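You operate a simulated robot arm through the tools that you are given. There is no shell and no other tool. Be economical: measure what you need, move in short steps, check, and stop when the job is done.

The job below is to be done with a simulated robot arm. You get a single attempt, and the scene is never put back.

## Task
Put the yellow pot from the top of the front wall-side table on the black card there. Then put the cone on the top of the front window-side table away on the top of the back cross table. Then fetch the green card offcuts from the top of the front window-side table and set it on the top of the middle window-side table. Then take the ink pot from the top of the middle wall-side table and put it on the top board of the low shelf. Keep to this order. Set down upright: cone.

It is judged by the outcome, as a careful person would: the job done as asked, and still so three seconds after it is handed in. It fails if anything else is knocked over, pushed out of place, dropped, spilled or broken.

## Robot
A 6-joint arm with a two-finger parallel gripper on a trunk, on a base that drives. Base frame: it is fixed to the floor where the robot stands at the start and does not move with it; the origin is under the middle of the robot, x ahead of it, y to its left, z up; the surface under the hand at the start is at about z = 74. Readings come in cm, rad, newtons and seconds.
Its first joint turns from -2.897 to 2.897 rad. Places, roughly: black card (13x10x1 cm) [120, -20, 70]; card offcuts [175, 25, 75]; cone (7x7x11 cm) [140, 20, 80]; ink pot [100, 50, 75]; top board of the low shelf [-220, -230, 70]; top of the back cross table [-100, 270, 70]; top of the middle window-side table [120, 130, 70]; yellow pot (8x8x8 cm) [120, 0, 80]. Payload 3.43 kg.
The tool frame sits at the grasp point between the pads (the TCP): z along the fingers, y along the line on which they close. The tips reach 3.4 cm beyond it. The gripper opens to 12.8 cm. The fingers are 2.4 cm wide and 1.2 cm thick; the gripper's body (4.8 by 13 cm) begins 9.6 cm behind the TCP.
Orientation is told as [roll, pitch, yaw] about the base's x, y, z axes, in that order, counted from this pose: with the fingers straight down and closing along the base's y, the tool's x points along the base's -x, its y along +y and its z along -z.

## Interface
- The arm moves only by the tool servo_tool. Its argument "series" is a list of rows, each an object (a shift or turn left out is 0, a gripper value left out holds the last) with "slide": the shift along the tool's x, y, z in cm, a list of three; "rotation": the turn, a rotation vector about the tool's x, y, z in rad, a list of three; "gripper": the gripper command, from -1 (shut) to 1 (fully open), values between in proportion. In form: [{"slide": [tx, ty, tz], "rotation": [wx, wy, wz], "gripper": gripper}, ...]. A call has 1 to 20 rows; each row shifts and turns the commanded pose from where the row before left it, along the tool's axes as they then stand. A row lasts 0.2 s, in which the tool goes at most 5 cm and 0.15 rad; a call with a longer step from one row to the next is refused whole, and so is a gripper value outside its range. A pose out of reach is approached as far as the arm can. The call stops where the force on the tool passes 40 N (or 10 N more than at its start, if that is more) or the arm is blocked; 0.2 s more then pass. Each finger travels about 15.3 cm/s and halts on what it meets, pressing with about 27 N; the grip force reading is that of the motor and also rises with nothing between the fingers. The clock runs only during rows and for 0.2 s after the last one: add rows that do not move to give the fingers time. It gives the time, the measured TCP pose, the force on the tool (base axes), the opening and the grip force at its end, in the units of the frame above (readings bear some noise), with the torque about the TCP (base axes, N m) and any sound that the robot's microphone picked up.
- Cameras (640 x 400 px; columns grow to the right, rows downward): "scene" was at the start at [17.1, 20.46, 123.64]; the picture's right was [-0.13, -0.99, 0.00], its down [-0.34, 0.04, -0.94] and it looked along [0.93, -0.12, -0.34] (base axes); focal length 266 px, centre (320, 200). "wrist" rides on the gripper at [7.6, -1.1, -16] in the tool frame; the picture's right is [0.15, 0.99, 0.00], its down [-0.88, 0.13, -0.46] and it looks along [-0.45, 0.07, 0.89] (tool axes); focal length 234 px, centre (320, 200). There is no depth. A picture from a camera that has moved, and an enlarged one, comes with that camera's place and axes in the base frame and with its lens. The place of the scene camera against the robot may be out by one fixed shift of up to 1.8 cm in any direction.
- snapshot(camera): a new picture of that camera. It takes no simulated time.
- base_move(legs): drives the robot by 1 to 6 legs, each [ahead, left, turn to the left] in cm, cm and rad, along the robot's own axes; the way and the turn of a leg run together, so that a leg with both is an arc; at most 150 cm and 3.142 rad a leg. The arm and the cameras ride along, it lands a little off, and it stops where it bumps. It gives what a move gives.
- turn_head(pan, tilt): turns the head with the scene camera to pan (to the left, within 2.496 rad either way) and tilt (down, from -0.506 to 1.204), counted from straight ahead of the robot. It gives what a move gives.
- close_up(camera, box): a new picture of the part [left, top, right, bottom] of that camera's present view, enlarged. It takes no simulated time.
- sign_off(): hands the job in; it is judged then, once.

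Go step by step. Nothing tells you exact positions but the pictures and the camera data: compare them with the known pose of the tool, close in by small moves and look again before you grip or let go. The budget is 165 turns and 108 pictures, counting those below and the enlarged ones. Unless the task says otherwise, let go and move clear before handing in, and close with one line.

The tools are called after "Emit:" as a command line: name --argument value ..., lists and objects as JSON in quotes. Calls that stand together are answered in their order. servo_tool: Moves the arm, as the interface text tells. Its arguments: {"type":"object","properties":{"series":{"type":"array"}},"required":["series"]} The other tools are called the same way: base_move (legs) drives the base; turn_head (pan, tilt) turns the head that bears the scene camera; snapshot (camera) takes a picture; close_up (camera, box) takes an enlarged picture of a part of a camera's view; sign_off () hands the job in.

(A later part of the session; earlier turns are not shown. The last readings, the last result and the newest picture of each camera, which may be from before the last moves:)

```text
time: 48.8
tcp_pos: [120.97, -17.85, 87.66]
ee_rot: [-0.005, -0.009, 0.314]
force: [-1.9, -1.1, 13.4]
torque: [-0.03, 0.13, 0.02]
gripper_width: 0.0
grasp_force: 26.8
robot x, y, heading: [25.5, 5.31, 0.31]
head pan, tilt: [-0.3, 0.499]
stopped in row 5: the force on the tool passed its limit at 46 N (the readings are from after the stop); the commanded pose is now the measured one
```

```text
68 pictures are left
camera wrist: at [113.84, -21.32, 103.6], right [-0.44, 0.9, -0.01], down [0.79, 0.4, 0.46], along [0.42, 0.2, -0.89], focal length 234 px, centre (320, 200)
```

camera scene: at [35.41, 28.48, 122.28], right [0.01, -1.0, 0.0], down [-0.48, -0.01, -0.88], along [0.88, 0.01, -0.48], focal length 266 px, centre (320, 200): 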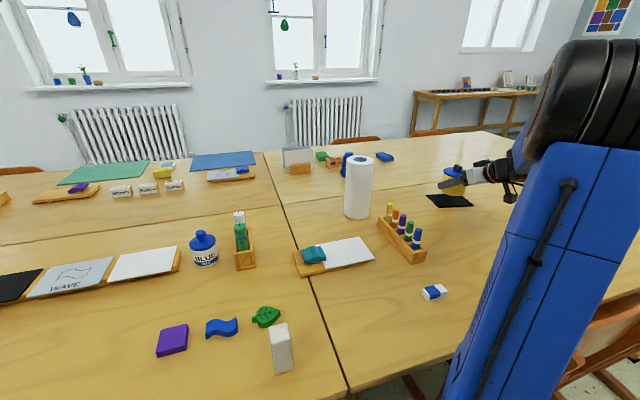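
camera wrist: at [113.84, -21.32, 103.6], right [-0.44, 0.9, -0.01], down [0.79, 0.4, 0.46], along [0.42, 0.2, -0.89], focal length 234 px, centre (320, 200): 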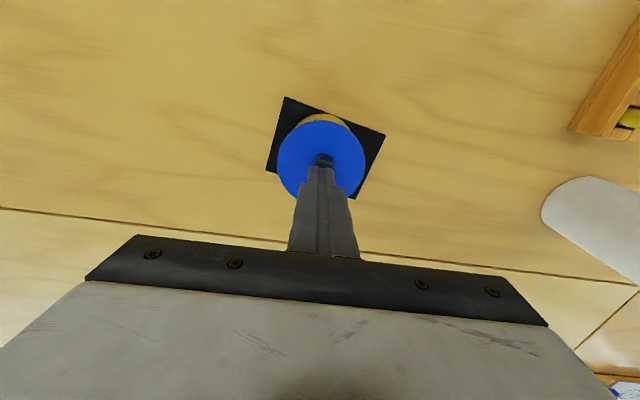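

Pressed at up to 46 N with no snap, so the lid is fully seated. Next is the cone; I'll raise the arm and survey the window side of the tables for room to drive.

Emit:
servo_tool --series '[{"slide": [0, 0, -4]}, {"slide": [0, 0, -4]}, {"slide": [0, 0, -4]}, {"slide": [4, 0, -4]}, {"slide": [4, 0, -4]}]'

Emit:
turn_head --pan 0.1 --tilt 0.25

Emit:
snapshot --camera "scene"

Emit:
turn_head --pan -1.2 --tilt 0.35

Emit:
snapshot --camera "scene"

```text
refused: row 4 steps farther than a row can; nothing moved
```

```text
time: 49.7
tcp_pos: [120.9, -17.83, 87.74]
ee_rot: [-0.004, -0.011, 0.313]
force: [-1.5, -2.6, 29.8]
torque: [-0.12, 0.19, -0.03]
gripper_width: 0.0
grasp_force: 26.8
robot x, y, heading: [25.7, 5.31, 0.314]
head pan, tilt: [0.099, 0.25]
```

```text
67 pictures are left
camera scene: at [34.49, 31.92, 124.65], right [0.4, -0.92, 0.0], down [-0.22, -0.1, -0.97], along [0.89, 0.39, -0.24], focal length 266 px, centre (320, 200)
```

scene: 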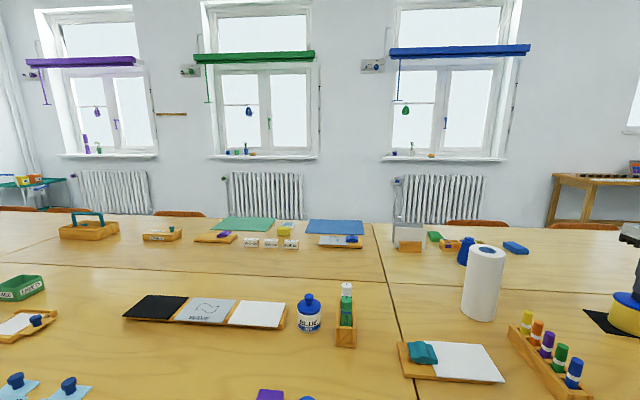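

```text
time: 51.1
tcp_pos: [121.06, -17.86, 87.55]
ee_rot: [-0.003, -0.01, 0.312]
force: [-0.1, 0.3, 32.6]
torque: [-0.04, 0.12, 0.01]
gripper_width: 0.0
grasp_force: 27.3
robot x, y, heading: [25.59, 5.32, 0.314]
head pan, tilt: [-1.201, 0.351]
```

```text
66 pictures are left
camera scene: at [31.78, 20.96, 123.69], right [-0.78, -0.63, 0.0], down [-0.21, 0.27, -0.94], along [0.59, -0.73, -0.34], focal length 266 px, centre (320, 200)
```

scene: 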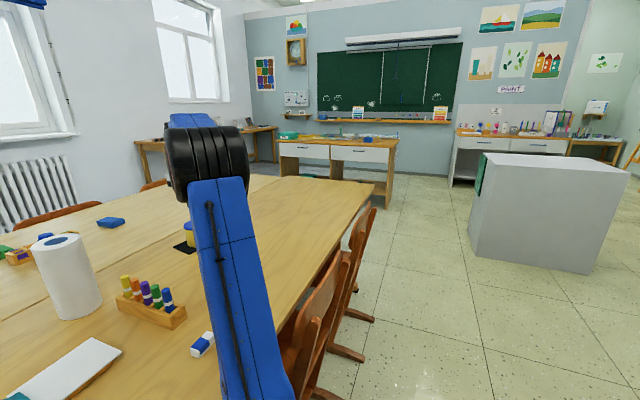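

Raise off the pot first (the combined call was refused). Then I'll move toward the cone at height and look at it.

Emit:
servo_tool --series '[{"slide": [0, 0, -4]}, {"slide": [0, 0, -4]}, {"slide": [0, 0, -4]}, {"slide": [0, 0, -4], "gripper": 1}, {"slide": [-1, 4, 0]}, {"slide": [-1, 4, 0]}, {"slide": [-1, 4, 0]}, {"slide": [-1, 4, 0]}, {"slide": [-1, 4, 0]}]'

Emit:
snapshot --camera "wrist"

Emit:
turn_head --pan -0.4 --tilt 0.35

Emit:
snapshot --camera "scene"

```text
time: 53.1
tcp_pos: [119.64, 2.81, 103.18]
ee_rot: [-0.003, -0.006, 0.312]
force: [-0.3, -0.4, 0.2]
torque: [0.0, 0.02, 0.0]
gripper_width: 12.79
grasp_force: 0.1
robot x, y, heading: [25.19, 4.97, 0.318]
head pan, tilt: [-1.201, 0.351]
heard: snap
```

```text
65 pictures are left
camera wrist: at [112.61, -0.49, 119.09], right [-0.44, 0.9, 0.0], down [0.8, 0.4, 0.46], along [0.41, 0.2, -0.89], focal length 234 px, centre (320, 200)
```

wrist: 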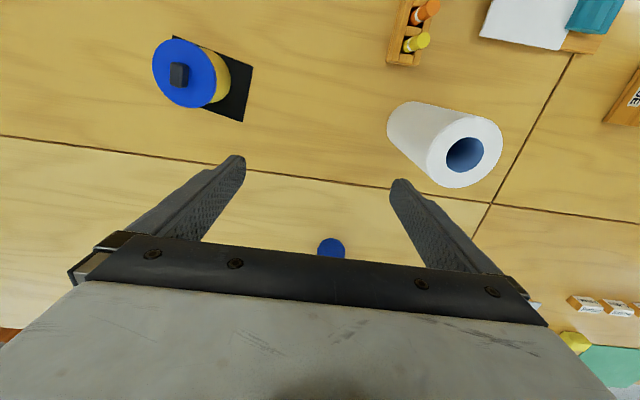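

```text
time: 54.3
tcp_pos: [119.54, 2.86, 103.15]
ee_rot: [-0.003, -0.005, 0.314]
force: [-0.8, 0.4, -0.2]
torque: [0.03, 0.01, -0.03]
gripper_width: 12.84
grasp_force: 0.1
robot x, y, heading: [25.53, 5.12, 0.317]
head pan, tilt: [-0.4, 0.351]
```

```text
64 pictures are left
camera scene: at [35.59, 27.51, 123.65], right [-0.09, -1.0, 0.0], down [-0.34, 0.03, -0.94], along [0.94, -0.08, -0.34], focal length 266 px, centre (320, 200)
```

scene: 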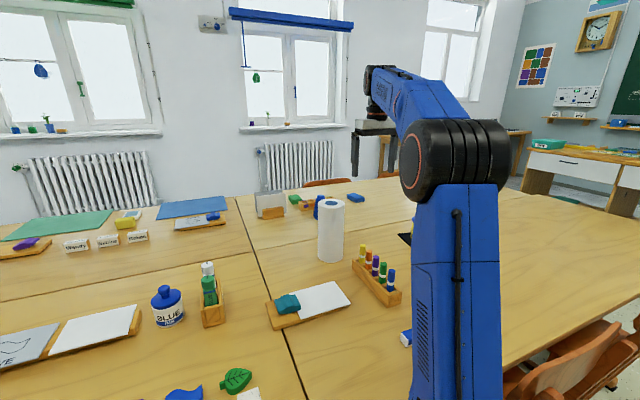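

A snap was heard when lifting; I'll check that the pot's lid is fine, and the cone position.

Emit:
close_up --camera "wrist" --box '[130, 20, 270, 140]'

```text
3.33 times, centred on (200, 80) of wrist
camera zoom: at [112.57, -0.56, 119.14], right [-0.44, 0.9, 0.0], down [0.79, 0.4, 0.46], along [0.41, 0.2, -0.89], focal length 781 px, centre (720, 600)
```

zoom: 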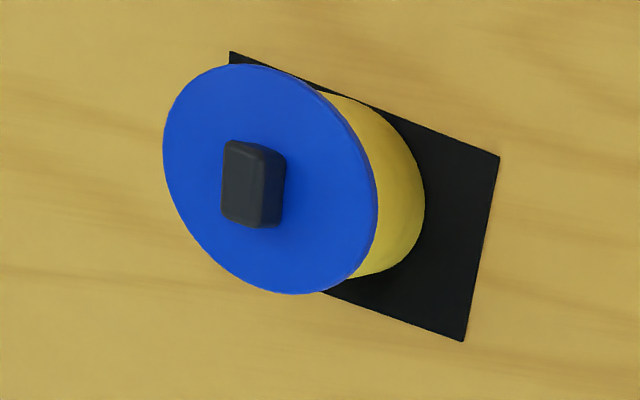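

The lid is seated and the pot is on the card. Cone top is at about (136,13.4); I'll extend toward it and look.

Emit:
servo_tool --series '[{"slide": [-4, 1.6, 1]}, {"slide": [-4, 1.6, 1]}, {"slide": [-4, 1.6, 1]}, {}]'

Emit:
snapshot --camera "wrist"

Emit:
close_up --camera "scene" --box '[240, 60, 480, 280]'

```text
time: 55.5
tcp_pos: [127.81, 9.63, 100.23]
ee_rot: [-0.011, -0.014, 0.307]
force: [0.1, -1.0, -0.4]
torque: [0.0, 0.09, -0.03]
gripper_width: 12.78
grasp_force: 0.1
robot x, y, heading: [23.95, 3.95, 0.302]
head pan, tilt: [-0.4, 0.351]
stopped in row 4: the arm was blocked; the commanded pose is now the measured one
```

```text
62 pictures are left
camera wrist: at [120.69, 6.38, 116.17], right [-0.44, 0.9, -0.01], down [0.79, 0.39, 0.47], along [0.42, 0.19, -0.88], focal length 234 px, centre (320, 200)
```

wrist: 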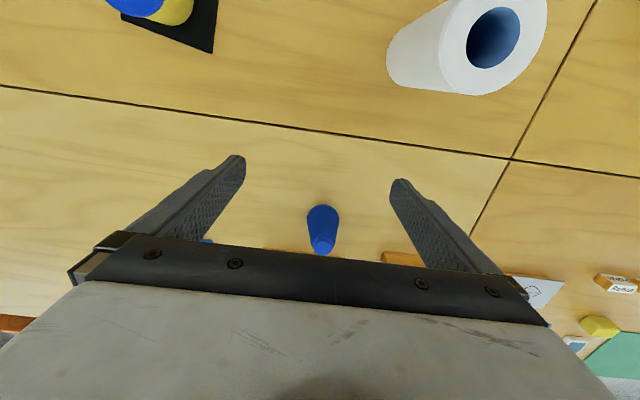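

```text
1.82 times, centred on (360, 170) of scene
camera zoom: at [30.79, 25.72, 124.55], right [-0.09, -1.0, -0.01], down [-0.32, 0.04, -0.95], along [0.94, -0.09, -0.32], focal length 484 px, centre (247, 254)
```

zoom: 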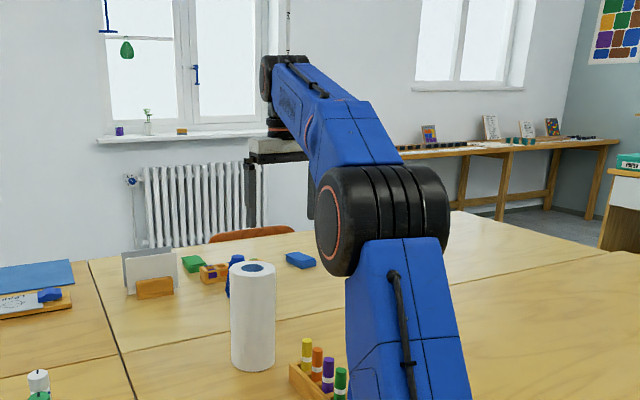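

The arm got blocked: its upper link is likely leaning on the table edge. I'll retract the arm and check, then plan a tilted reach, which needs less extension.

Emit:
servo_tool --series '[{"slide": [3, 0, 0]}, {"slide": [3, 0, 0]}, {"slide": [3, 0, 0]}, {"slide": [3, 0, 0]}, {}]'

Emit:
turn_head --pan -0.35 --tilt 0.85

Emit:
snapshot --camera "scene"

```text
time: 56.7
tcp_pos: [118.44, 6.72, 98.73]
ee_rot: [-0.005, 0.003, 0.307]
force: [-0.4, -0.1, 0.6]
torque: [-0.02, 0.05, 0.0]
gripper_width: 12.81
grasp_force: 0.1
robot x, y, heading: [24.81, 4.89, 0.31]
head pan, tilt: [-0.4, 0.351]
```

```text
time: 57.6
tcp_pos: [118.49, 6.62, 98.96]
ee_rot: [-0.006, 0.001, 0.307]
force: [-0.9, -0.3, 0.8]
torque: [-0.02, 0.0, 0.0]
gripper_width: 12.78
grasp_force: 0.0
robot x, y, heading: [24.48, 4.78, 0.31]
head pan, tilt: [-0.351, 0.85]
```

```text
60 pictures are left
camera scene: at [33.4, 27.37, 119.29], right [-0.04, -1.0, 0.0], down [-0.75, 0.03, -0.66], along [0.66, -0.03, -0.75], focal length 266 px, centre (320, 200)
```

scene: 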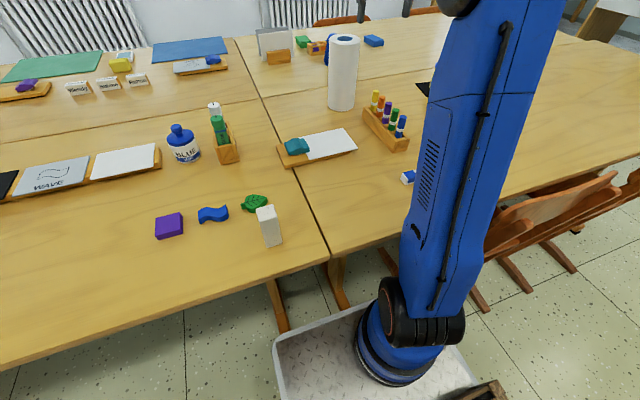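

Backing off helped; the cone needs a tilted, slightly yawed reach passing between roll and pot. I'll set that orientation at height and look.

Emit:
servo_tool --series '[{"slide": [0, -2.6, -1]}, {"slide": [0, -2.6, -1]}, {"slide": [0, -2.6, -1]}, {"rotation": [0, 0, -0.12]}, {"rotation": [0, 0, -0.12]}, {"rotation": [0, 0, -0.1]}, {"rotation": [0, -0.14, 0]}, {"rotation": [0, -0.14, 0]}, {"rotation": [0, -0.14, 0]}, {"rotation": [0, -0.14, 0]}, {"rotation": [0, -0.14, 0]}, {"rotation": [0, -0.1, 0]}, {}]'

Emit:
snapshot --camera "wrist"

```text
time: 60.4
tcp_pos: [120.84, -0.71, 101.83]
ee_rot: [-0.004, -0.798, 0.651]
force: [-0.4, 0.3, -0.4]
torque: [0.01, -0.03, -0.02]
gripper_width: 12.81
grasp_force: 0.0
robot x, y, heading: [24.78, 4.61, 0.302]
head pan, tilt: [-0.351, 0.85]
```

```text
59 pictures are left
camera wrist: at [108.13, -11.72, 107.61], right [-0.68, 0.73, -0.11], down [0.15, 0.28, 0.95], along [0.72, 0.63, -0.3], focal length 234 px, centre (320, 200)
```

wrist: 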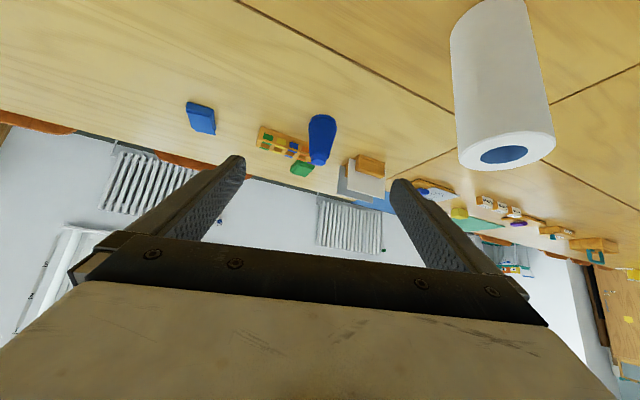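

Re-measured, the cone is at about (144.5,18), too far from here without leaning on the table. From the window side it's a comfortable reach and there's a chair-free gap there, so I'll tuck the arm and drive around the front end of the tables.

Emit:
servo_tool --series '[{"slide": [-2.8, 0, -2.8]}, {"slide": [-2.8, 0, -2.8]}, {"slide": [-2.8, 0, -2.8]}, {"rotation": [0, 0.14, 0]}, {"rotation": [0, 0.14, 0]}, {"rotation": [0, 0.14, 0]}, {"rotation": [0, 0.14, 0]}, {"rotation": [0, 0.14, 0]}, {"rotation": [0, 0.1, 0]}, {"rotation": [0, 0, 0.12]}, {"rotation": [0, 0, 0.12]}, {"rotation": [0, 0, 0.1]}, {"slide": [4.5, 0, 0]}, {"slide": [4.5, 0, 0]}, {"slide": [4.5, 0, 0]}, {"slide": [4.5, 0, 0]}, {"slide": [4.5, 0, 0]}, {"slide": [4.5, 0, 0]}, {}]'

Emit:
base_move --legs '[[-55, 0, 0], [0, -100, 0]]'

Emit:
turn_head --pan -0.9 --tilt 0.5

Emit:
snapshot --camera "scene"

```text
time: 64.4
tcp_pos: [94.02, -8.77, 111.49]
ee_rot: [-0.006, 0.001, 0.307]
force: [-0.2, -0.8, -0.1]
torque: [0.0, 0.02, -0.03]
gripper_width: 12.81
grasp_force: 0.0
out of reach, approached as far as the arm can: row 9
robot x, y, heading: [24.54, 4.43, 0.306]
head pan, tilt: [-0.351, 0.85]
```

```text
time: 72.3
tcp_pos: [74.11, -118.58, 111.42]
ee_rot: [-0.004, 0.0, 0.325]
force: [-1.1, -0.3, 0.4]
torque: [0.01, -0.01, -0.02]
gripper_width: 12.79
grasp_force: 0.0
robot x, y, heading: [4.88, -105.86, 0.324]
head pan, tilt: [-0.351, 0.85]
```

```text
time: 73.2
tcp_pos: [74.13, -118.6, 111.55]
ee_rot: [-0.005, 0.002, 0.326]
force: [0.0, -0.4, -0.4]
torque: [0.0, 0.0, -0.02]
gripper_width: 12.8
grasp_force: 0.1
robot x, y, heading: [4.56, -106.3, 0.325]
head pan, tilt: [-0.901, 0.499]
```

```text
58 pictures are left
camera scene: at [12.77, -88.14, 122.28], right [-0.54, -0.84, 0.0], down [-0.4, 0.26, -0.88], along [0.74, -0.48, -0.48], focal length 266 px, centre (320, 200)
```

scene: 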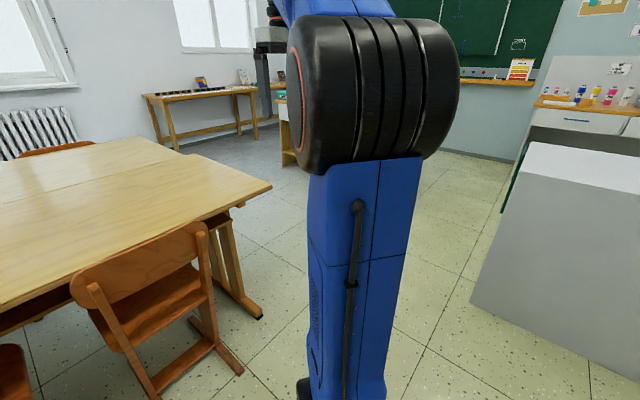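

The front aisle is clear: table end at s≈-153, white cube at s≈-224. I'll slide right 85 cm and drive forward past the table end.

Emit:
base_move --legs '[[0, -85, -0.01], [100, 0, 0]]'

Emit:
turn_head --pan 0.8 --tilt 0.6

Emit:
snapshot --camera "scene"

```text
time: 82.5
tcp_pos: [195.4, -169.91, 111.48]
ee_rot: [-0.005, 0.003, 0.305]
force: [-0.5, -0.7, 0.1]
torque: [-0.02, -0.01, 0.0]
gripper_width: 12.79
grasp_force: 0.1
robot x, y, heading: [125.77, -155.96, 0.302]
head pan, tilt: [-0.901, 0.499]
```

```text
time: 84.2
tcp_pos: [195.41, -169.98, 111.5]
ee_rot: [-0.004, 0.001, 0.304]
force: [0.6, 0.0, -0.5]
torque: [0.01, -0.01, -0.03]
gripper_width: 12.81
grasp_force: 0.1
robot x, y, heading: [126.15, -156.22, 0.303]
head pan, tilt: [0.799, 0.6]
```

```text
57 pictures are left
camera scene: at [131.13, -125.28, 121.38], right [0.89, -0.45, 0.0], down [-0.26, -0.5, -0.83], along [0.37, 0.74, -0.56], focal length 266 px, centre (320, 200)
```

scene: 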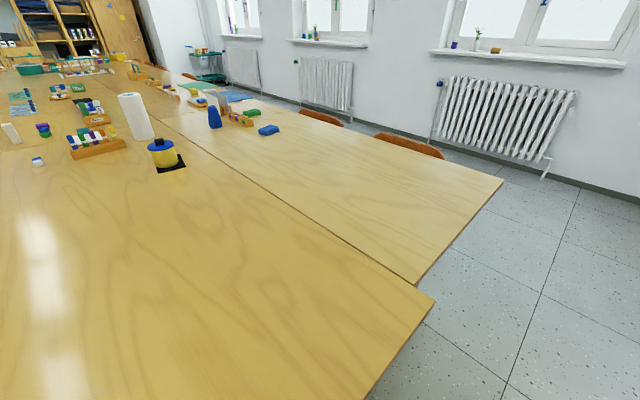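

The window aisle is wide (wall near n≈398). I'll drive forward, turn left along the aisle, and turn left again to face the tables from the window side.

Emit:
base_move --legs '[[150, 0, 0.012], [28, 0, 0], [0, 0, 1.571], [150, 0, 0], [37, 0, 0], [0, 0, 1.571]]'

Emit:
turn_head --pan 0.0 --tilt 0.7

Emit:
snapshot --camera "scene"

Emit:
snapshot --camera "wrist"

```text
time: 109.8
tcp_pos: [165.77, 90.73, 111.36]
ee_rot: [-0.004, 0.003, -2.831]
force: [0.2, -0.4, 0.6]
torque: [-0.02, 0.03, 0.01]
gripper_width: 12.82
grasp_force: 0.0
robot x, y, heading: [235.05, 77.62, -2.833]
head pan, tilt: [0.799, 0.6]
```

```text
time: 111.0
tcp_pos: [165.85, 90.76, 111.52]
ee_rot: [-0.005, 0.002, -2.832]
force: [-0.4, 0.2, 0.3]
torque: [0.0, -0.03, -0.03]
gripper_width: 12.82
grasp_force: 0.1
robot x, y, heading: [235.4, 77.5, -2.833]
head pan, tilt: [0.0, 0.7]
```

```text
56 pictures are left
camera scene: at [226.01, 51.19, 120.51], right [-0.3, 0.95, 0.0], down [0.61, 0.2, -0.76], along [-0.73, -0.23, -0.64], focal length 266 px, centre (320, 200)
```

scene: 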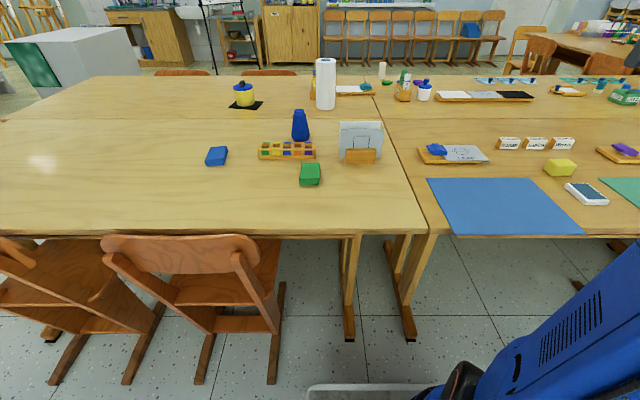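

```text
55 pictures are left
camera wrist: at [172.71, 94.07, 127.53], right [0.44, -0.9, -0.01], down [-0.8, -0.39, 0.45], along [-0.41, -0.2, -0.89], focal length 234 px, centre (320, 200)
```

wrist: 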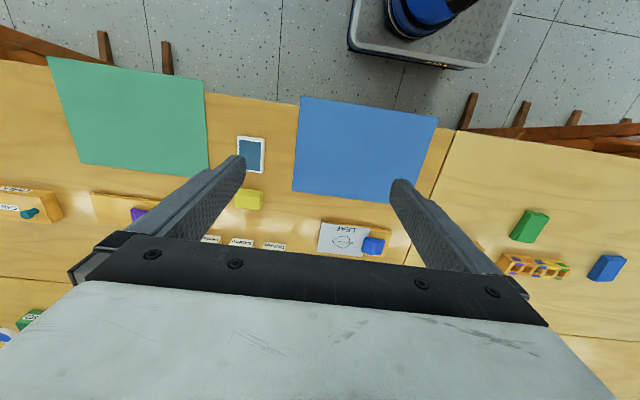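

Now I face the table from the window side: cone near (142,17), green block near (166,29), chairs leave a gap. I'll drive in 19 cm and look closer.

Emit:
base_move --legs '[[19, 3, 0.006]]'

Emit:
close_up --camera "scene" --box '[160, 40, 420, 220]'

```text
time: 112.5
tcp_pos: [148.53, 81.82, 111.48]
ee_rot: [-0.003, 0.003, -2.826]
force: [0.3, -0.9, -0.1]
torque: [0.04, 0.01, -0.01]
gripper_width: 12.78
grasp_force: 0.0
robot x, y, heading: [217.86, 69.19, -2.829]
head pan, tilt: [0.0, 0.7]
```

```text
2.22 times, centred on (290, 130) of scene
camera zoom: at [208.9, 42.48, 120.51], right [-0.31, 0.95, 0.0], down [0.61, 0.2, -0.76], along [-0.73, -0.24, -0.64], focal length 592 px, centre (387, 356)
```

zoom: 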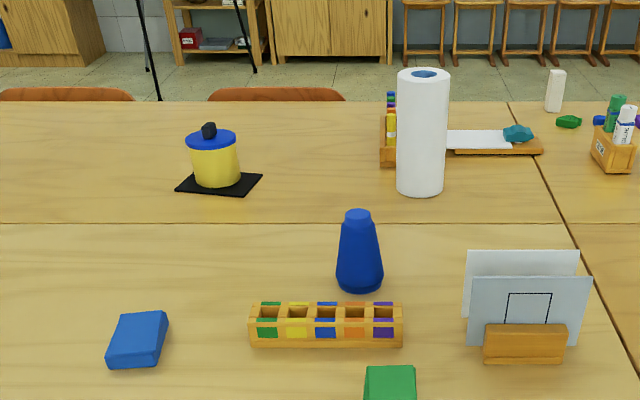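

The cone base is near (142,17). I'll swing the arm over toward it, keeping high, then look with the wrist camera.

Emit:
servo_tool --series '[{"slide": [-1.2, 4.2, 0]}, {"slide": [-1.2, 4.2, 0]}, {"slide": [-1.2, 4.2, 0]}, {"slide": [-1.2, 4.2, 0]}, {"slide": [-1.2, 4.2, 0]}, {"slide": [-1.2, 4.2, 0]}, {"slide": [-1.2, 4.2, 0]}, {"slide": [-1.2, 4.2, 0]}, {"slide": [-1.2, 4.2, 0]}, {"slide": [-1.2, 4.2, 0]}, {"slide": [-1.2, 4.2, 1]}, {"slide": [-1.2, 4.2, 2]}, {"slide": [-1.2, 4.2, 2]}, {"slide": [-1.2, 4, 2]}, {}]'

Emit:
snapshot --camera "wrist"

```text
time: 115.7
tcp_pos: [150.85, 20.41, 103.83]
ee_rot: [-0.006, 0.002, -2.827]
force: [-0.4, 1.0, 0.5]
torque: [0.03, -0.02, -0.02]
gripper_width: 12.79
grasp_force: 0.1
robot x, y, heading: [218.12, 68.76, -2.828]
head pan, tilt: [0.0, 0.7]
```

```text
53 pictures are left
camera wrist: at [157.67, 23.82, 119.98], right [0.44, -0.9, -0.01], down [-0.8, -0.4, 0.45], along [-0.41, -0.2, -0.89], focal length 234 px, centre (320, 200)
```

wrist: 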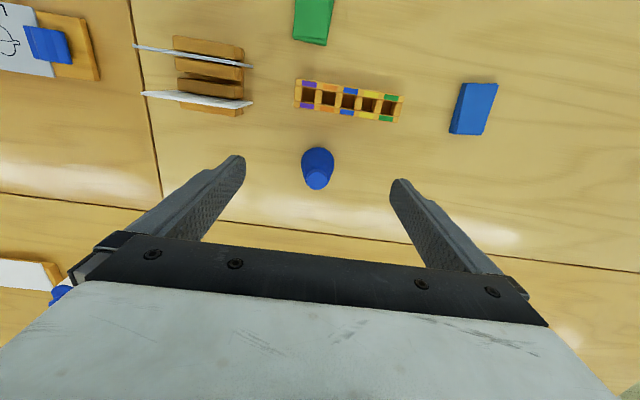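

Cone is at (144.1,17.9). I'll centre over it, go down part way and check.

Emit:
servo_tool --series '[{"slide": [-3.6, 0.15, 0]}, {"slide": [-3.6, 0.15, 0]}, {"slide": [0, 0, 4]}, {"slide": [0, 0, 4]}, {"slide": [0, 0, 4]}, {}]'

Emit:
snapshot --camera "wrist"

```text
time: 117.1
tcp_pos: [143.92, 18.36, 91.87]
ee_rot: [-0.006, 0.001, -2.826]
force: [-0.7, 0.0, -0.2]
torque: [-0.02, 0.0, -0.02]
gripper_width: 12.78
grasp_force: 0.0
robot x, y, heading: [218.33, 68.65, -2.826]
head pan, tilt: [0.0, 0.7]
```

```text
52 pictures are left
camera wrist: at [150.7, 21.67, 107.98], right [0.44, -0.9, -0.01], down [-0.8, -0.4, 0.45], along [-0.41, -0.2, -0.89], focal length 234 px, centre (320, 200)
```

wrist: 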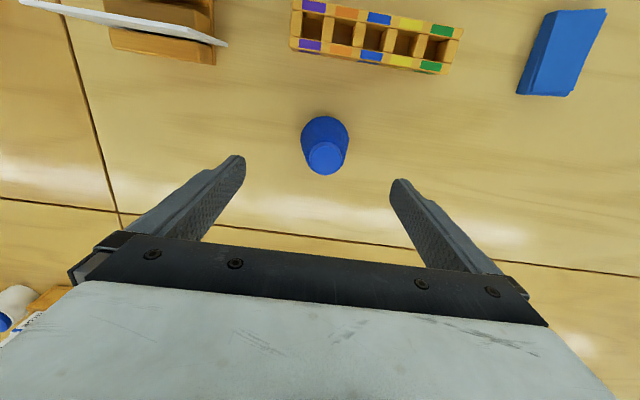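

Emit:
servo_tool --series '[{"slide": [0.57, 0.4, 3]}, {"slide": [0, 0, 3]}, {"slide": [0, 0, 3]}, {"slide": [0, 0, 2.5]}, {}, {"gripper": 0.2}, {"gripper": -1}, {}, {}, {}]'

Emit:
snapshot --camera "wrist"

```text
time: 119.3
tcp_pos: [144.59, 18.32, 80.6]
ee_rot: [-0.006, 0.002, -2.827]
force: [-0.1, 0.3, 0.3]
torque: [-0.03, -0.04, -0.02]
gripper_width: 5.58
grasp_force: 27.3
robot x, y, heading: [217.88, 69.0, -2.827]
head pan, tilt: [0.0, 0.7]
```

```text
51 pictures are left
camera wrist: at [151.56, 21.68, 96.58], right [0.44, -0.9, -0.01], down [-0.8, -0.4, 0.45], along [-0.41, -0.2, -0.89], focal length 234 px, centre (320, 200)
```

wrist: 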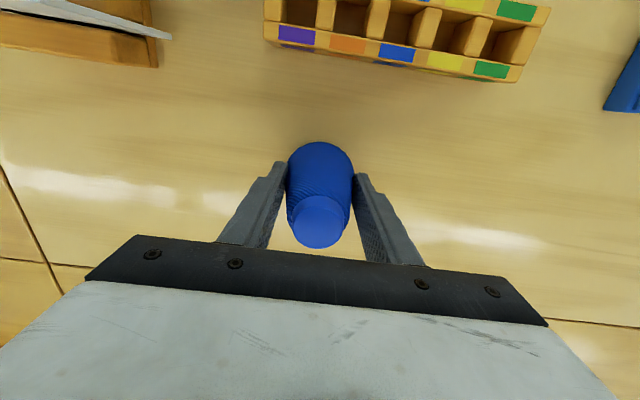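

Gripped at 5.58 cm. I'll lift slowly and check that it stays in hand.

Emit:
servo_tool --series '[{"slide": [0, 0, -1]}, {"slide": [0, 0, -2]}, {"slide": [0, 0, -3]}, {"slide": [0, 0, -4]}, {"slide": [0, 0, -4]}, {"slide": [0, 0, -4]}, {"slide": [0, 0, -2]}, {}]'

Emit:
snapshot --camera "wrist"

```text
time: 121.1
tcp_pos: [144.57, 18.17, 100.24]
ee_rot: [-0.006, 0.001, -2.826]
force: [0.1, 0.1, -1.5]
torque: [0.03, -0.05, 0.01]
gripper_width: 5.58
grasp_force: 27.4
robot x, y, heading: [218.37, 68.89, -2.828]
head pan, tilt: [0.0, 0.7]
```

```text
50 pictures are left
camera wrist: at [151.44, 21.49, 116.41], right [0.44, -0.9, -0.01], down [-0.8, -0.4, 0.45], along [-0.41, -0.2, -0.89], focal length 234 px, centre (320, 200)
```

wrist: 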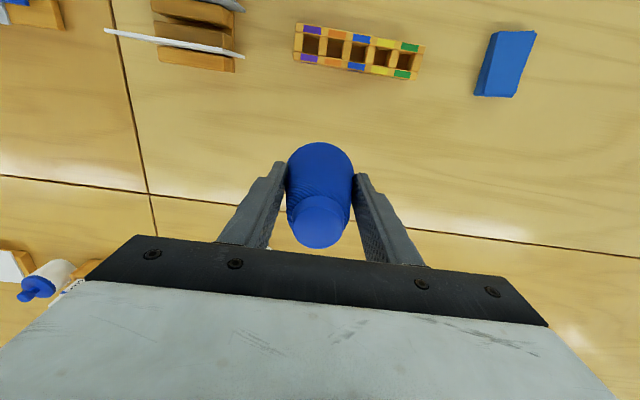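

Cone is held, base 6.6 cm below the TCP. I'll raise, retract, and look along the window aisle toward the back.

Emit:
servo_tool --series '[{"slide": [0, 0, -4]}, {"slide": [2, 0, -4]}, {"slide": [4, -0.5, 0]}, {"slide": [4, -0.5, 0]}, {"slide": [4, -0.5, 0]}, {"slide": [4, -0.5, 0]}, {"slide": [4, -0.5, 0]}, {"slide": [4, -0.5, 0]}, {}]'

Emit:
turn_head --pan -1.0 --tilt 0.35

Emit:
snapshot --camera "scene"

```text
time: 123.1
tcp_pos: [168.31, 29.3, 108.74]
ee_rot: [-0.005, 0.0, -2.827]
force: [0.1, -0.7, -2.3]
torque: [-0.01, 0.02, 0.0]
gripper_width: 5.57
grasp_force: 27.4
robot x, y, heading: [218.0, 68.68, -2.833]
head pan, tilt: [0.0, 0.7]
```

```text
time: 124.4
tcp_pos: [168.25, 29.14, 108.63]
ee_rot: [-0.005, 0.0, -2.827]
force: [0.2, 0.0, -2.1]
torque: [-0.02, 0.01, 0.0]
gripper_width: 5.61
grasp_force: 27.0
robot x, y, heading: [217.77, 68.7, -2.826]
head pan, tilt: [-1.0, 0.351]
```

```text
49 pictures are left
camera scene: at [209.78, 50.99, 123.65], right [0.63, 0.77, 0.0], down [0.27, -0.22, -0.94], along [-0.73, 0.59, -0.34], focal length 266 px, centre (320, 200)
```

scene: 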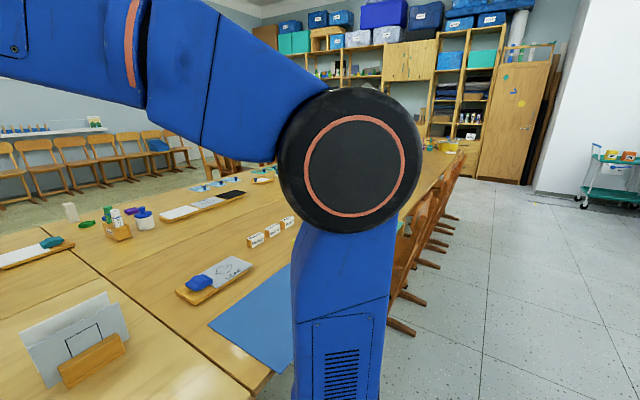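

There's no quick way to the cross table here, so I'll drive back around the front end with the cone held high, in steps.

Emit:
base_move --legs '[[-22, 0, 0], [0, 150, 0], [0, 36, 0]]'

Emit:
base_move --legs '[[140, 0, 0]]'

```text
time: 135.1
tcp_pos: [244.47, -142.29, 108.69]
ee_rot: [-0.005, 0.001, -2.853]
force: [-0.3, 0.6, -1.2]
torque: [0.01, -0.01, -0.01]
gripper_width: 5.55
grasp_force: 27.0
robot x, y, heading: [295.11, -103.77, -2.854]
head pan, tilt: [-1.0, 0.351]
```

```text
time: 142.1
tcp_pos: [110.71, -183.13, 108.66]
ee_rot: [-0.006, 0.002, -2.847]
force: [0.1, -0.1, -1.6]
torque: [-0.01, 0.0, 0.03]
gripper_width: 5.53
grasp_force: 27.1
robot x, y, heading: [161.32, -144.39, -2.849]
head pan, tilt: [-1.0, 0.351]
```

Emit:
base_move --legs '[[138, 0, 0.02], [0, -67, 0], [0, 0, -1.571], [140, 0, 0]]'

Emit:
turn_head --pan 0.25 --tilt 0.4

Emit:
snapshot --camera "scene"

```text
time: 163.1
tcp_pos: [-75.42, 64.82, 108.62]
ee_rot: [-0.004, 0.002, 1.882]
force: [0.2, -1.3, -2.1]
torque: [-0.01, 0.0, -0.01]
gripper_width: 5.51
grasp_force: 27.7
robot x, y, heading: [-35.68, 15.1, 1.881]
head pan, tilt: [-1.0, 0.351]
```

```text
time: 164.5
tcp_pos: [-75.46, 64.7, 108.68]
ee_rot: [-0.004, 0.002, 1.882]
force: [-1.2, 0.1, -1.3]
torque: [0.0, -0.02, -0.01]
gripper_width: 5.5
grasp_force: 27.4
robot x, y, heading: [-35.91, 14.59, 1.879]
head pan, tilt: [0.25, 0.4]
```

```text
48 pictures are left
camera scene: at [-64.38, 23.29, 123.2], right [0.85, 0.53, 0.0], down [0.21, -0.33, -0.92], along [-0.49, 0.78, -0.39], focal length 266 px, centre (320, 200)
```

scene: 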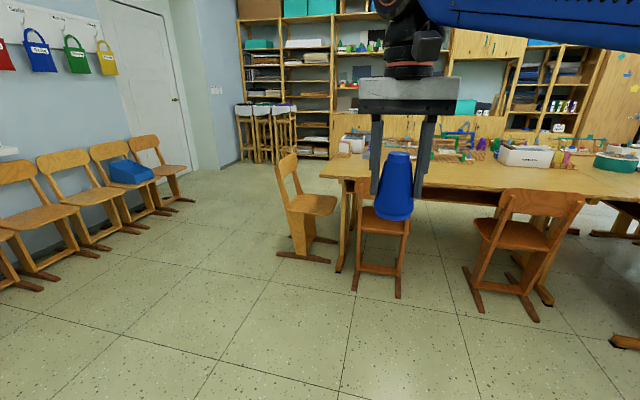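

The cross table's front edge is about 160 cm ahead with a free area at its front. I'll drive 95 cm closer and look.

Emit:
base_move --legs '[[95, 0, 0]]'

Emit:
turn_head --pan 0.1 --tilt 0.6

Emit:
snapshot --camera "scene"

Emit:
snapshot --camera "wrist"

```text
time: 169.5
tcp_pos: [-104.18, 155.93, 108.73]
ee_rot: [-0.004, 0.003, 1.878]
force: [0.0, -0.2, -2.0]
torque: [0.0, -0.01, 0.0]
gripper_width: 5.49
grasp_force: 26.5
robot x, y, heading: [-64.75, 105.56, 1.874]
head pan, tilt: [0.25, 0.4]
```

```text
time: 170.2
tcp_pos: [-104.18, 155.86, 108.7]
ee_rot: [-0.004, 0.002, 1.875]
force: [-0.3, -0.2, -1.3]
torque: [0.01, -0.01, -0.01]
gripper_width: 5.48
grasp_force: 26.8
robot x, y, heading: [-64.94, 105.96, 1.876]
head pan, tilt: [0.099, 0.6]
```

```text
47 pictures are left
camera scene: at [-91.9, 114.71, 121.38], right [0.92, 0.39, 0.0], down [0.22, -0.52, -0.83], along [-0.33, 0.76, -0.56], focal length 266 px, centre (320, 200)
```

scene: 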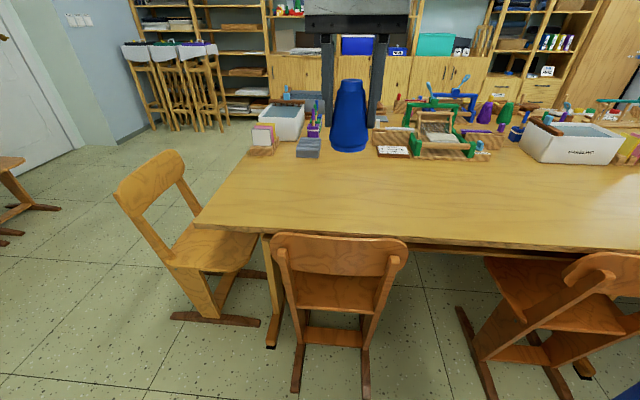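

```text
46 pictures are left
camera wrist: at [-100.92, 149.02, 124.71], right [-0.9, -0.44, -0.01], down [-0.39, 0.8, 0.45], along [-0.19, 0.41, -0.89], focal length 234 px, centre (320, 200)
```

wrist: 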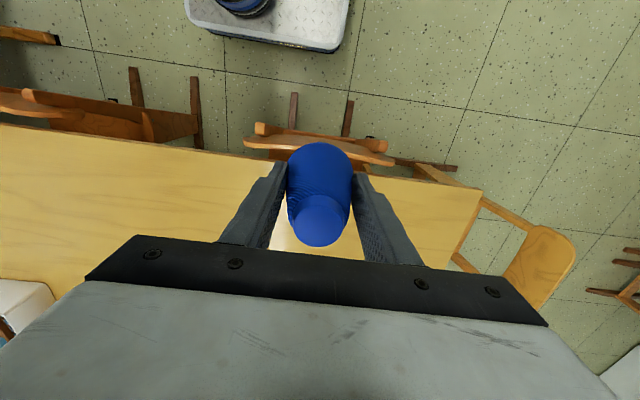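

The front strip of the cross table is empty. I'll reach over to about (-100,190) and look before lowering.

Emit:
servo_tool --series '[{"slide": [-3.9, -1.7, 0]}, {"slide": [-3.9, -1.7, 0]}, {"slide": [-3.9, -1.7, 0]}, {"slide": [-3.9, -1.7, 0]}, {"slide": [-3.9, -1.7, 0]}, {"slide": [-3.9, -1.7, 0]}, {"slide": [-3.9, -1.7, 0]}, {"slide": [-3.9, -1.7, 0]}, {"slide": [0, 0, 4]}, {"slide": [0, 0, 4]}, {"slide": [0, 0, 4]}, {}]'

Emit:
snapshot --camera "scene"

Emit:
snapshot --camera "wrist"

```text
time: 172.8
tcp_pos: [-100.49, 189.87, 96.6]
ee_rot: [-0.005, 0.0, 1.876]
force: [-0.2, 0.1, -2.0]
torque: [-0.02, 0.0, 0.02]
gripper_width: 5.47
grasp_force: 27.0
robot x, y, heading: [-64.92, 105.61, 1.881]
head pan, tilt: [0.099, 0.6]
```

```text
45 pictures are left
camera scene: at [-91.9, 114.72, 121.37], right [0.92, 0.39, 0.0], down [0.22, -0.52, -0.82], along [-0.33, 0.76, -0.57], focal length 266 px, centre (320, 200)
```

scene: 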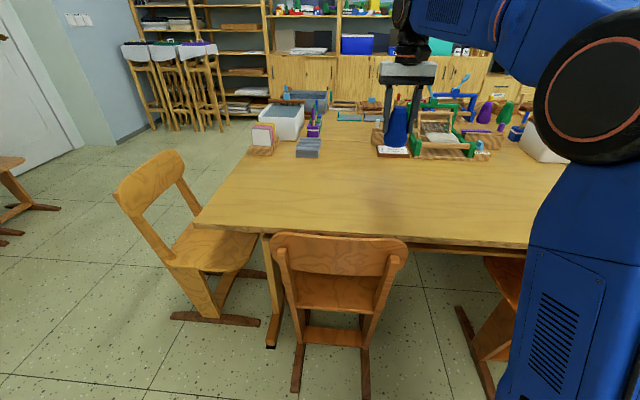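

```text
44 pictures are left
camera wrist: at [-97.22, 182.9, 112.7], right [-0.9, -0.44, -0.01], down [-0.39, 0.8, 0.45], along [-0.19, 0.41, -0.89], focal length 234 px, centre (320, 200)
```

wrist: 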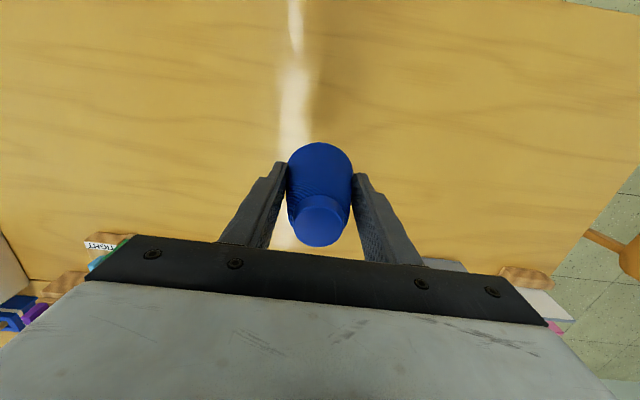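

The spot below is clear. I'll lower the cone and feel for contact.

Emit:
servo_tool --series '[{"slide": [0, 0, 4]}, {"slide": [0, 0, 4]}, {"slide": [0, 0, 4]}, {"slide": [0, 0, 1.5]}, {"slide": [0, 0, 0.7]}, {"slide": [0, 0, 0.4]}, {}]'

Emit:
close_up --camera "scene" --box '[340, 80, 460, 230]'

```text
time: 174.4
tcp_pos: [-100.32, 189.62, 82.11]
ee_rot: [-0.005, 0.002, 1.877]
force: [0.1, -0.2, -2.5]
torque: [0.0, 0.01, -0.02]
gripper_width: 5.49
grasp_force: 26.9
robot x, y, heading: [-65.01, 105.99, 1.873]
head pan, tilt: [0.099, 0.6]
```

```text
2.67 times, centred on (400, 155) of scene
camera zoom: at [-91.9, 114.71, 121.37], right [0.92, 0.39, 0.0], down [0.22, -0.52, -0.82], along [-0.33, 0.76, -0.57], focal length 710 px, centre (107, 320)
```

zoom: 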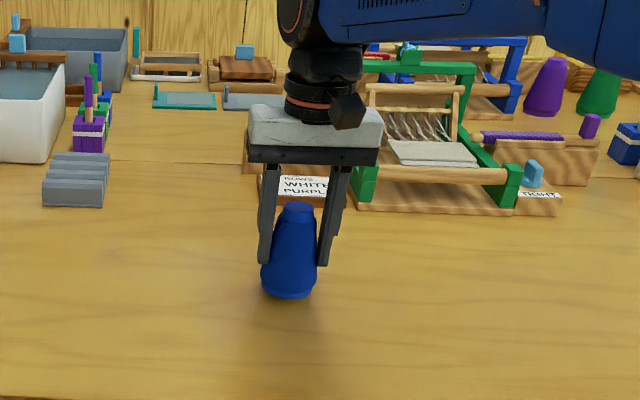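

Emit:
servo_tool --series '[{"slide": [0, 0, 0.3]}, {}, {"slide": [0, 0, 0.3]}, {}, {"slide": [0, 0, 0.3]}, {}]'

```text
time: 175.8
tcp_pos: [-100.35, 189.62, 81.1]
ee_rot: [-0.005, 0.003, 1.876]
force: [-0.6, 0.8, -1.4]
torque: [-0.02, 0.02, -0.01]
gripper_width: 5.44
grasp_force: 26.7
robot x, y, heading: [-65.01, 105.97, 1.875]
head pan, tilt: [0.099, 0.6]
```

Emit:
servo_tool --series '[{"slide": [0, 0, 0.2]}, {}, {"slide": [0, 0, 0.15]}, {}]'

Emit:
close_up --camera "scene" --box '[360, 110, 420, 170]'

```text
time: 176.8
tcp_pos: [-100.31, 189.82, 80.83]
ee_rot: [-0.005, 0.002, 1.877]
force: [-0.6, -2.0, 1.7]
torque: [-0.08, 0.14, 0.02]
gripper_width: 5.47
grasp_force: 27.0
robot x, y, heading: [-64.59, 105.85, 1.88]
head pan, tilt: [0.099, 0.6]
```

```text
6.67 times, centred on (390, 140) of scene
camera zoom: at [-91.9, 114.7, 121.37], right [0.92, 0.39, 0.0], down [0.22, -0.52, -0.83], along [-0.33, 0.76, -0.56], focal length 1775 px, centre (-147, 600)
```

zoom: 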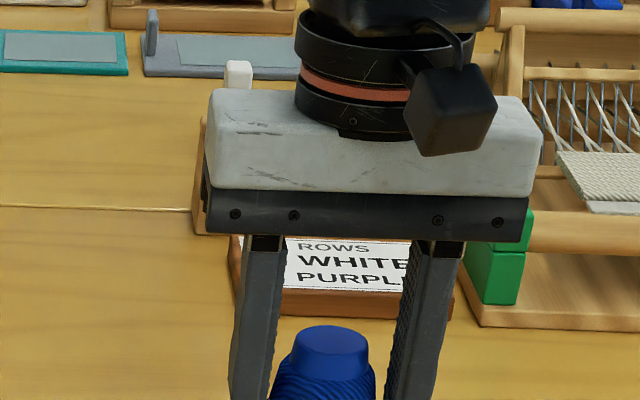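

Contact made, but I notice a seam: this front cross table ends at s≈258 and the back cross table, where other cones stand, lies behind it, matching the given place. I won't release here; I'll lift, retract, and look for access from the left end.

Emit:
servo_tool --series '[{"slide": [0, 0, -2]}, {"slide": [0, 0, -4]}, {"slide": [0, 0, -4]}, {"slide": [0, 0, -4]}, {"slide": [0, 0, -4]}, {"slide": [0, 0, -4]}, {"slide": [0, 0, -4]}, {"slide": [4, 1.7, 0]}, {"slide": [4, 1.7, 0]}, {"slide": [4, 1.7, 0]}, {"slide": [4, 1.7, 0]}, {"slide": [4, 1.7, 0]}, {"slide": [4, 1.7, 0]}, {"slide": [4, 1.7, 0]}, {"slide": [4, 1.7, 0]}, {}]'

Emit:
base_move --legs '[[0, 120, 0]]'

Emit:
turn_head --pan -0.5 --tilt 0.4

Emit:
snapshot --camera "scene"

```text
time: 180.2
tcp_pos: [-103.93, 155.21, 106.95]
ee_rot: [-0.003, 0.003, 1.876]
force: [-0.1, 0.3, -0.5]
torque: [0.0, 0.01, -0.01]
gripper_width: 5.47
grasp_force: 26.7
robot x, y, heading: [-64.52, 106.17, 1.875]
head pan, tilt: [0.099, 0.6]
```

```text
time: 186.3
tcp_pos: [-217.76, 119.91, 106.99]
ee_rot: [-0.004, 0.002, 1.869]
force: [-0.3, 0.2, -1.3]
torque: [-0.03, 0.01, -0.02]
gripper_width: 5.41
grasp_force: 27.2
robot x, y, heading: [-179.23, 70.06, 1.868]
head pan, tilt: [0.099, 0.6]
```

```text
time: 187.3
tcp_pos: [-217.66, 120.03, 106.88]
ee_rot: [-0.004, 0.001, 1.869]
force: [-0.8, -0.3, -1.3]
torque: [-0.03, 0.05, -0.03]
gripper_width: 5.43
grasp_force: 27.5
robot x, y, heading: [-179.09, 70.47, 1.868]
head pan, tilt: [-0.499, 0.4]
```

```text
41 pictures are left
camera scene: at [-200.79, 80.3, 123.19], right [0.98, -0.2, 0.0], down [-0.08, -0.38, -0.92], along [0.18, 0.9, -0.39], focal length 266 px, centre (320, 200)
```

scene: 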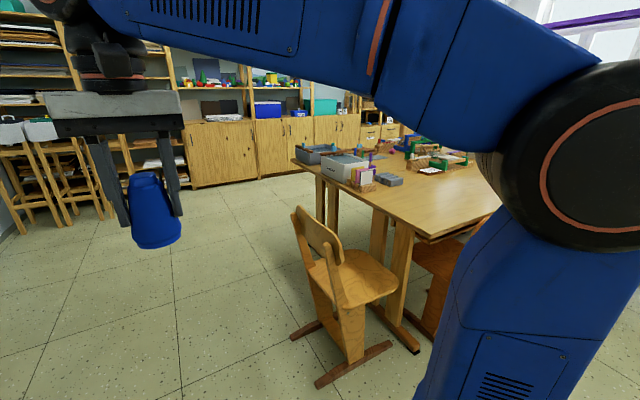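

There's a wide aisle behind the cross tables. I'll go around the left end and behind, then face the back table.

Emit:
base_move --legs '[[0, 25, 0.018], [150, 0, 0], [128, 0, 0]]'

Emit:
turn_head --pan -1.6 --tilt 0.5

Emit:
snapshot --camera "scene"

```text
time: 202.2
tcp_pos: [-328.56, 377.29, 106.9]
ee_rot: [-0.006, 0.001, 1.876]
force: [-0.9, 0.2, -0.8]
torque: [-0.01, 0.02, -0.03]
gripper_width: 5.43
grasp_force: 26.8
robot x, y, heading: [-289.45, 328.0, 1.877]
head pan, tilt: [-0.499, 0.4]
```

```text
time: 203.5
tcp_pos: [-328.68, 377.29, 107.03]
ee_rot: [-0.004, 0.003, 1.877]
force: [-0.6, -0.1, -0.8]
torque: [-0.02, -0.01, -0.03]
gripper_width: 5.41
grasp_force: 26.8
robot x, y, heading: [-289.39, 327.86, 1.875]
head pan, tilt: [-1.6, 0.499]
```

```text
40 pictures are left
camera scene: at [-304.42, 331.16, 122.28], right [0.27, -0.96, 0.0], down [-0.46, -0.13, -0.88], along [0.84, 0.24, -0.48], focal length 266 px, centre (320, 200)
```

scene: 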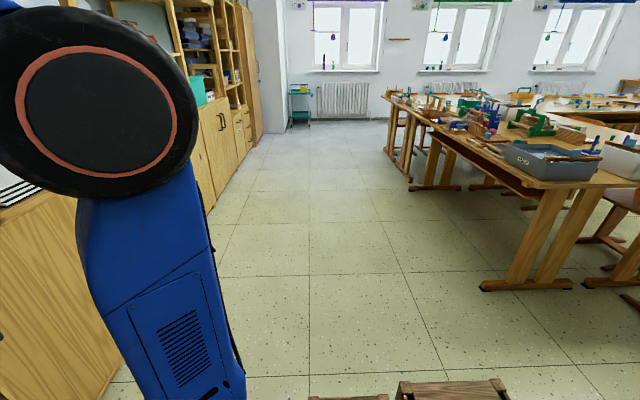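

The aisle is ~166 cm wide and clear. I'll slide right 150 cm and turn around to face the back table.

Emit:
base_move --legs '[[0, -150, 0.01], [0, 0, 1.571], [0, 0, 1.571]]'

Emit:
turn_head --pan 0.0 --tilt 0.6

Emit:
snapshot --camera "scene"

```text
time: 218.6
tcp_pos: [-107.21, 323.76, 106.98]
ee_rot: [-0.004, 0.002, -1.28]
force: [0.7, 0.0, -1.9]
torque: [0.01, 0.0, -0.02]
gripper_width: 5.35
grasp_force: 27.0
robot x, y, heading: [-145.58, 373.85, -1.282]
head pan, tilt: [-1.6, 0.499]
```

```text
time: 220.2
tcp_pos: [-107.21, 323.7, 106.93]
ee_rot: [-0.006, 0.001, -1.279]
force: [-0.4, 0.0, -1.2]
torque: [-0.01, -0.03, -0.01]
gripper_width: 5.34
grasp_force: 27.2
robot x, y, heading: [-145.72, 373.94, -1.278]
head pan, tilt: [0.0, 0.6]
```

```text
39 pictures are left
camera scene: at [-119.79, 363.47, 121.37], right [-0.96, -0.29, 0.0], down [-0.16, 0.54, -0.83], along [0.24, -0.79, -0.56], focal length 266 px, centre (320, 200)
```

scene: 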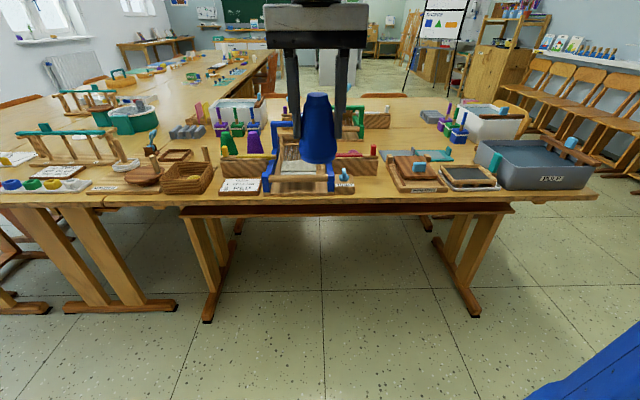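

The back table is crowded; I'll zoom in to find a free spot.

Emit:
close_up --camera "scene" --box '[140, 80, 440, 220]'

Emit:
snapshot --camera "wrist"

```text
2.13 times, centred on (290, 150) of scene
camera zoom: at [-119.79, 363.47, 121.37], right [-0.96, -0.29, 0.0], down [-0.16, 0.54, -0.83], along [0.24, -0.79, -0.56], focal length 568 px, centre (384, 307)
```

zoom: 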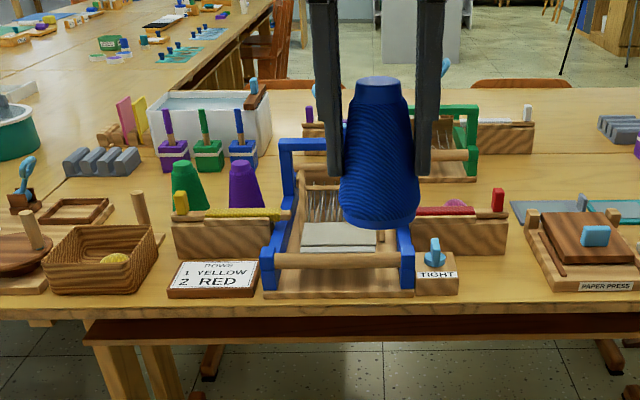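

```text
37 pictures are left
camera wrist: at [-110.45, 330.64, 123.04], right [0.91, 0.42, -0.01], down [0.38, -0.81, 0.45], along [0.19, -0.41, -0.89], focal length 234 px, centre (320, 200)
```

wrist: 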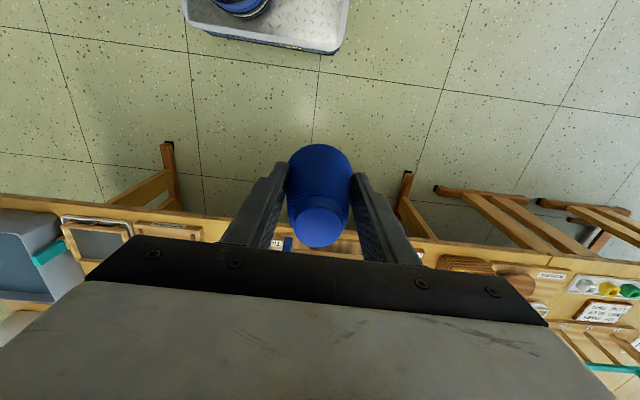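

There's a free gap about 11 by 14 cm at the near edge, between the "TIGHT" block and the paper press, near (-113,284). I'll drive 20 cm closer and bring the cone over that gap's approach.

Emit:
base_move --legs '[[20, 0, 0.024]]'

Emit:
servo_tool --series '[{"slide": [0, -3.6, 0]}, {"slide": [0, -3.6, 0]}, {"slide": [0, -3.6, 0]}, {"slide": [0, -3.6, 0]}, {"slide": [0, -3.6, 0]}, {}]'

Emit:
snapshot --camera "wrist"

Emit:
snapshot --camera "scene"

```text
time: 221.8
tcp_pos: [-100.02, 305.74, 107.01]
ee_rot: [-0.005, 0.002, -1.255]
force: [-0.2, -0.5, -1.4]
torque: [-0.01, -0.02, -0.02]
gripper_width: 5.34
grasp_force: 26.7
robot x, y, heading: [-139.26, 354.75, -1.256]
head pan, tilt: [0.0, 0.6]
```

```text
time: 223.2
tcp_pos: [-116.99, 300.01, 107.09]
ee_rot: [-0.006, 0.003, -1.254]
force: [-0.3, -0.1, -0.8]
torque: [0.0, 0.01, -0.04]
gripper_width: 5.31
grasp_force: 26.7
robot x, y, heading: [-139.39, 354.28, -1.256]
head pan, tilt: [0.0, 0.6]
```

```text
36 pictures are left
camera wrist: at [-120.43, 306.82, 123.11], right [0.89, 0.45, -0.01], down [0.4, -0.8, 0.45], along [0.2, -0.41, -0.89], focal length 234 px, centre (320, 200)
```

wrist: 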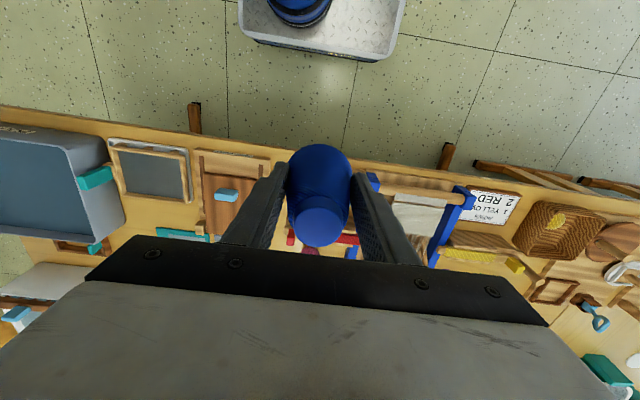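

```text
35 pictures are left
camera scene: at [-113.58, 345.09, 121.37], right [-0.95, -0.31, 0.0], down [-0.18, 0.54, -0.83], along [0.26, -0.78, -0.57], focal length 266 px, centre (320, 200)
```

scene: 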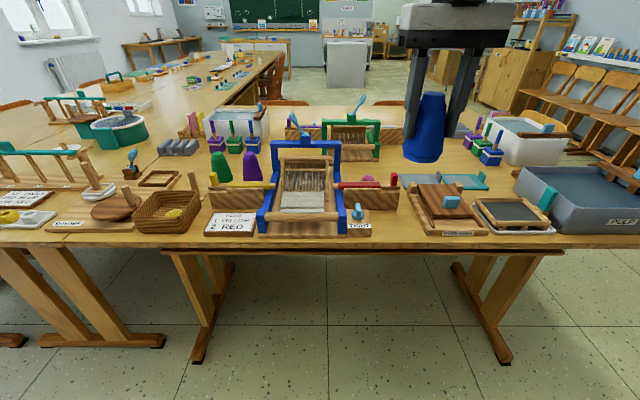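

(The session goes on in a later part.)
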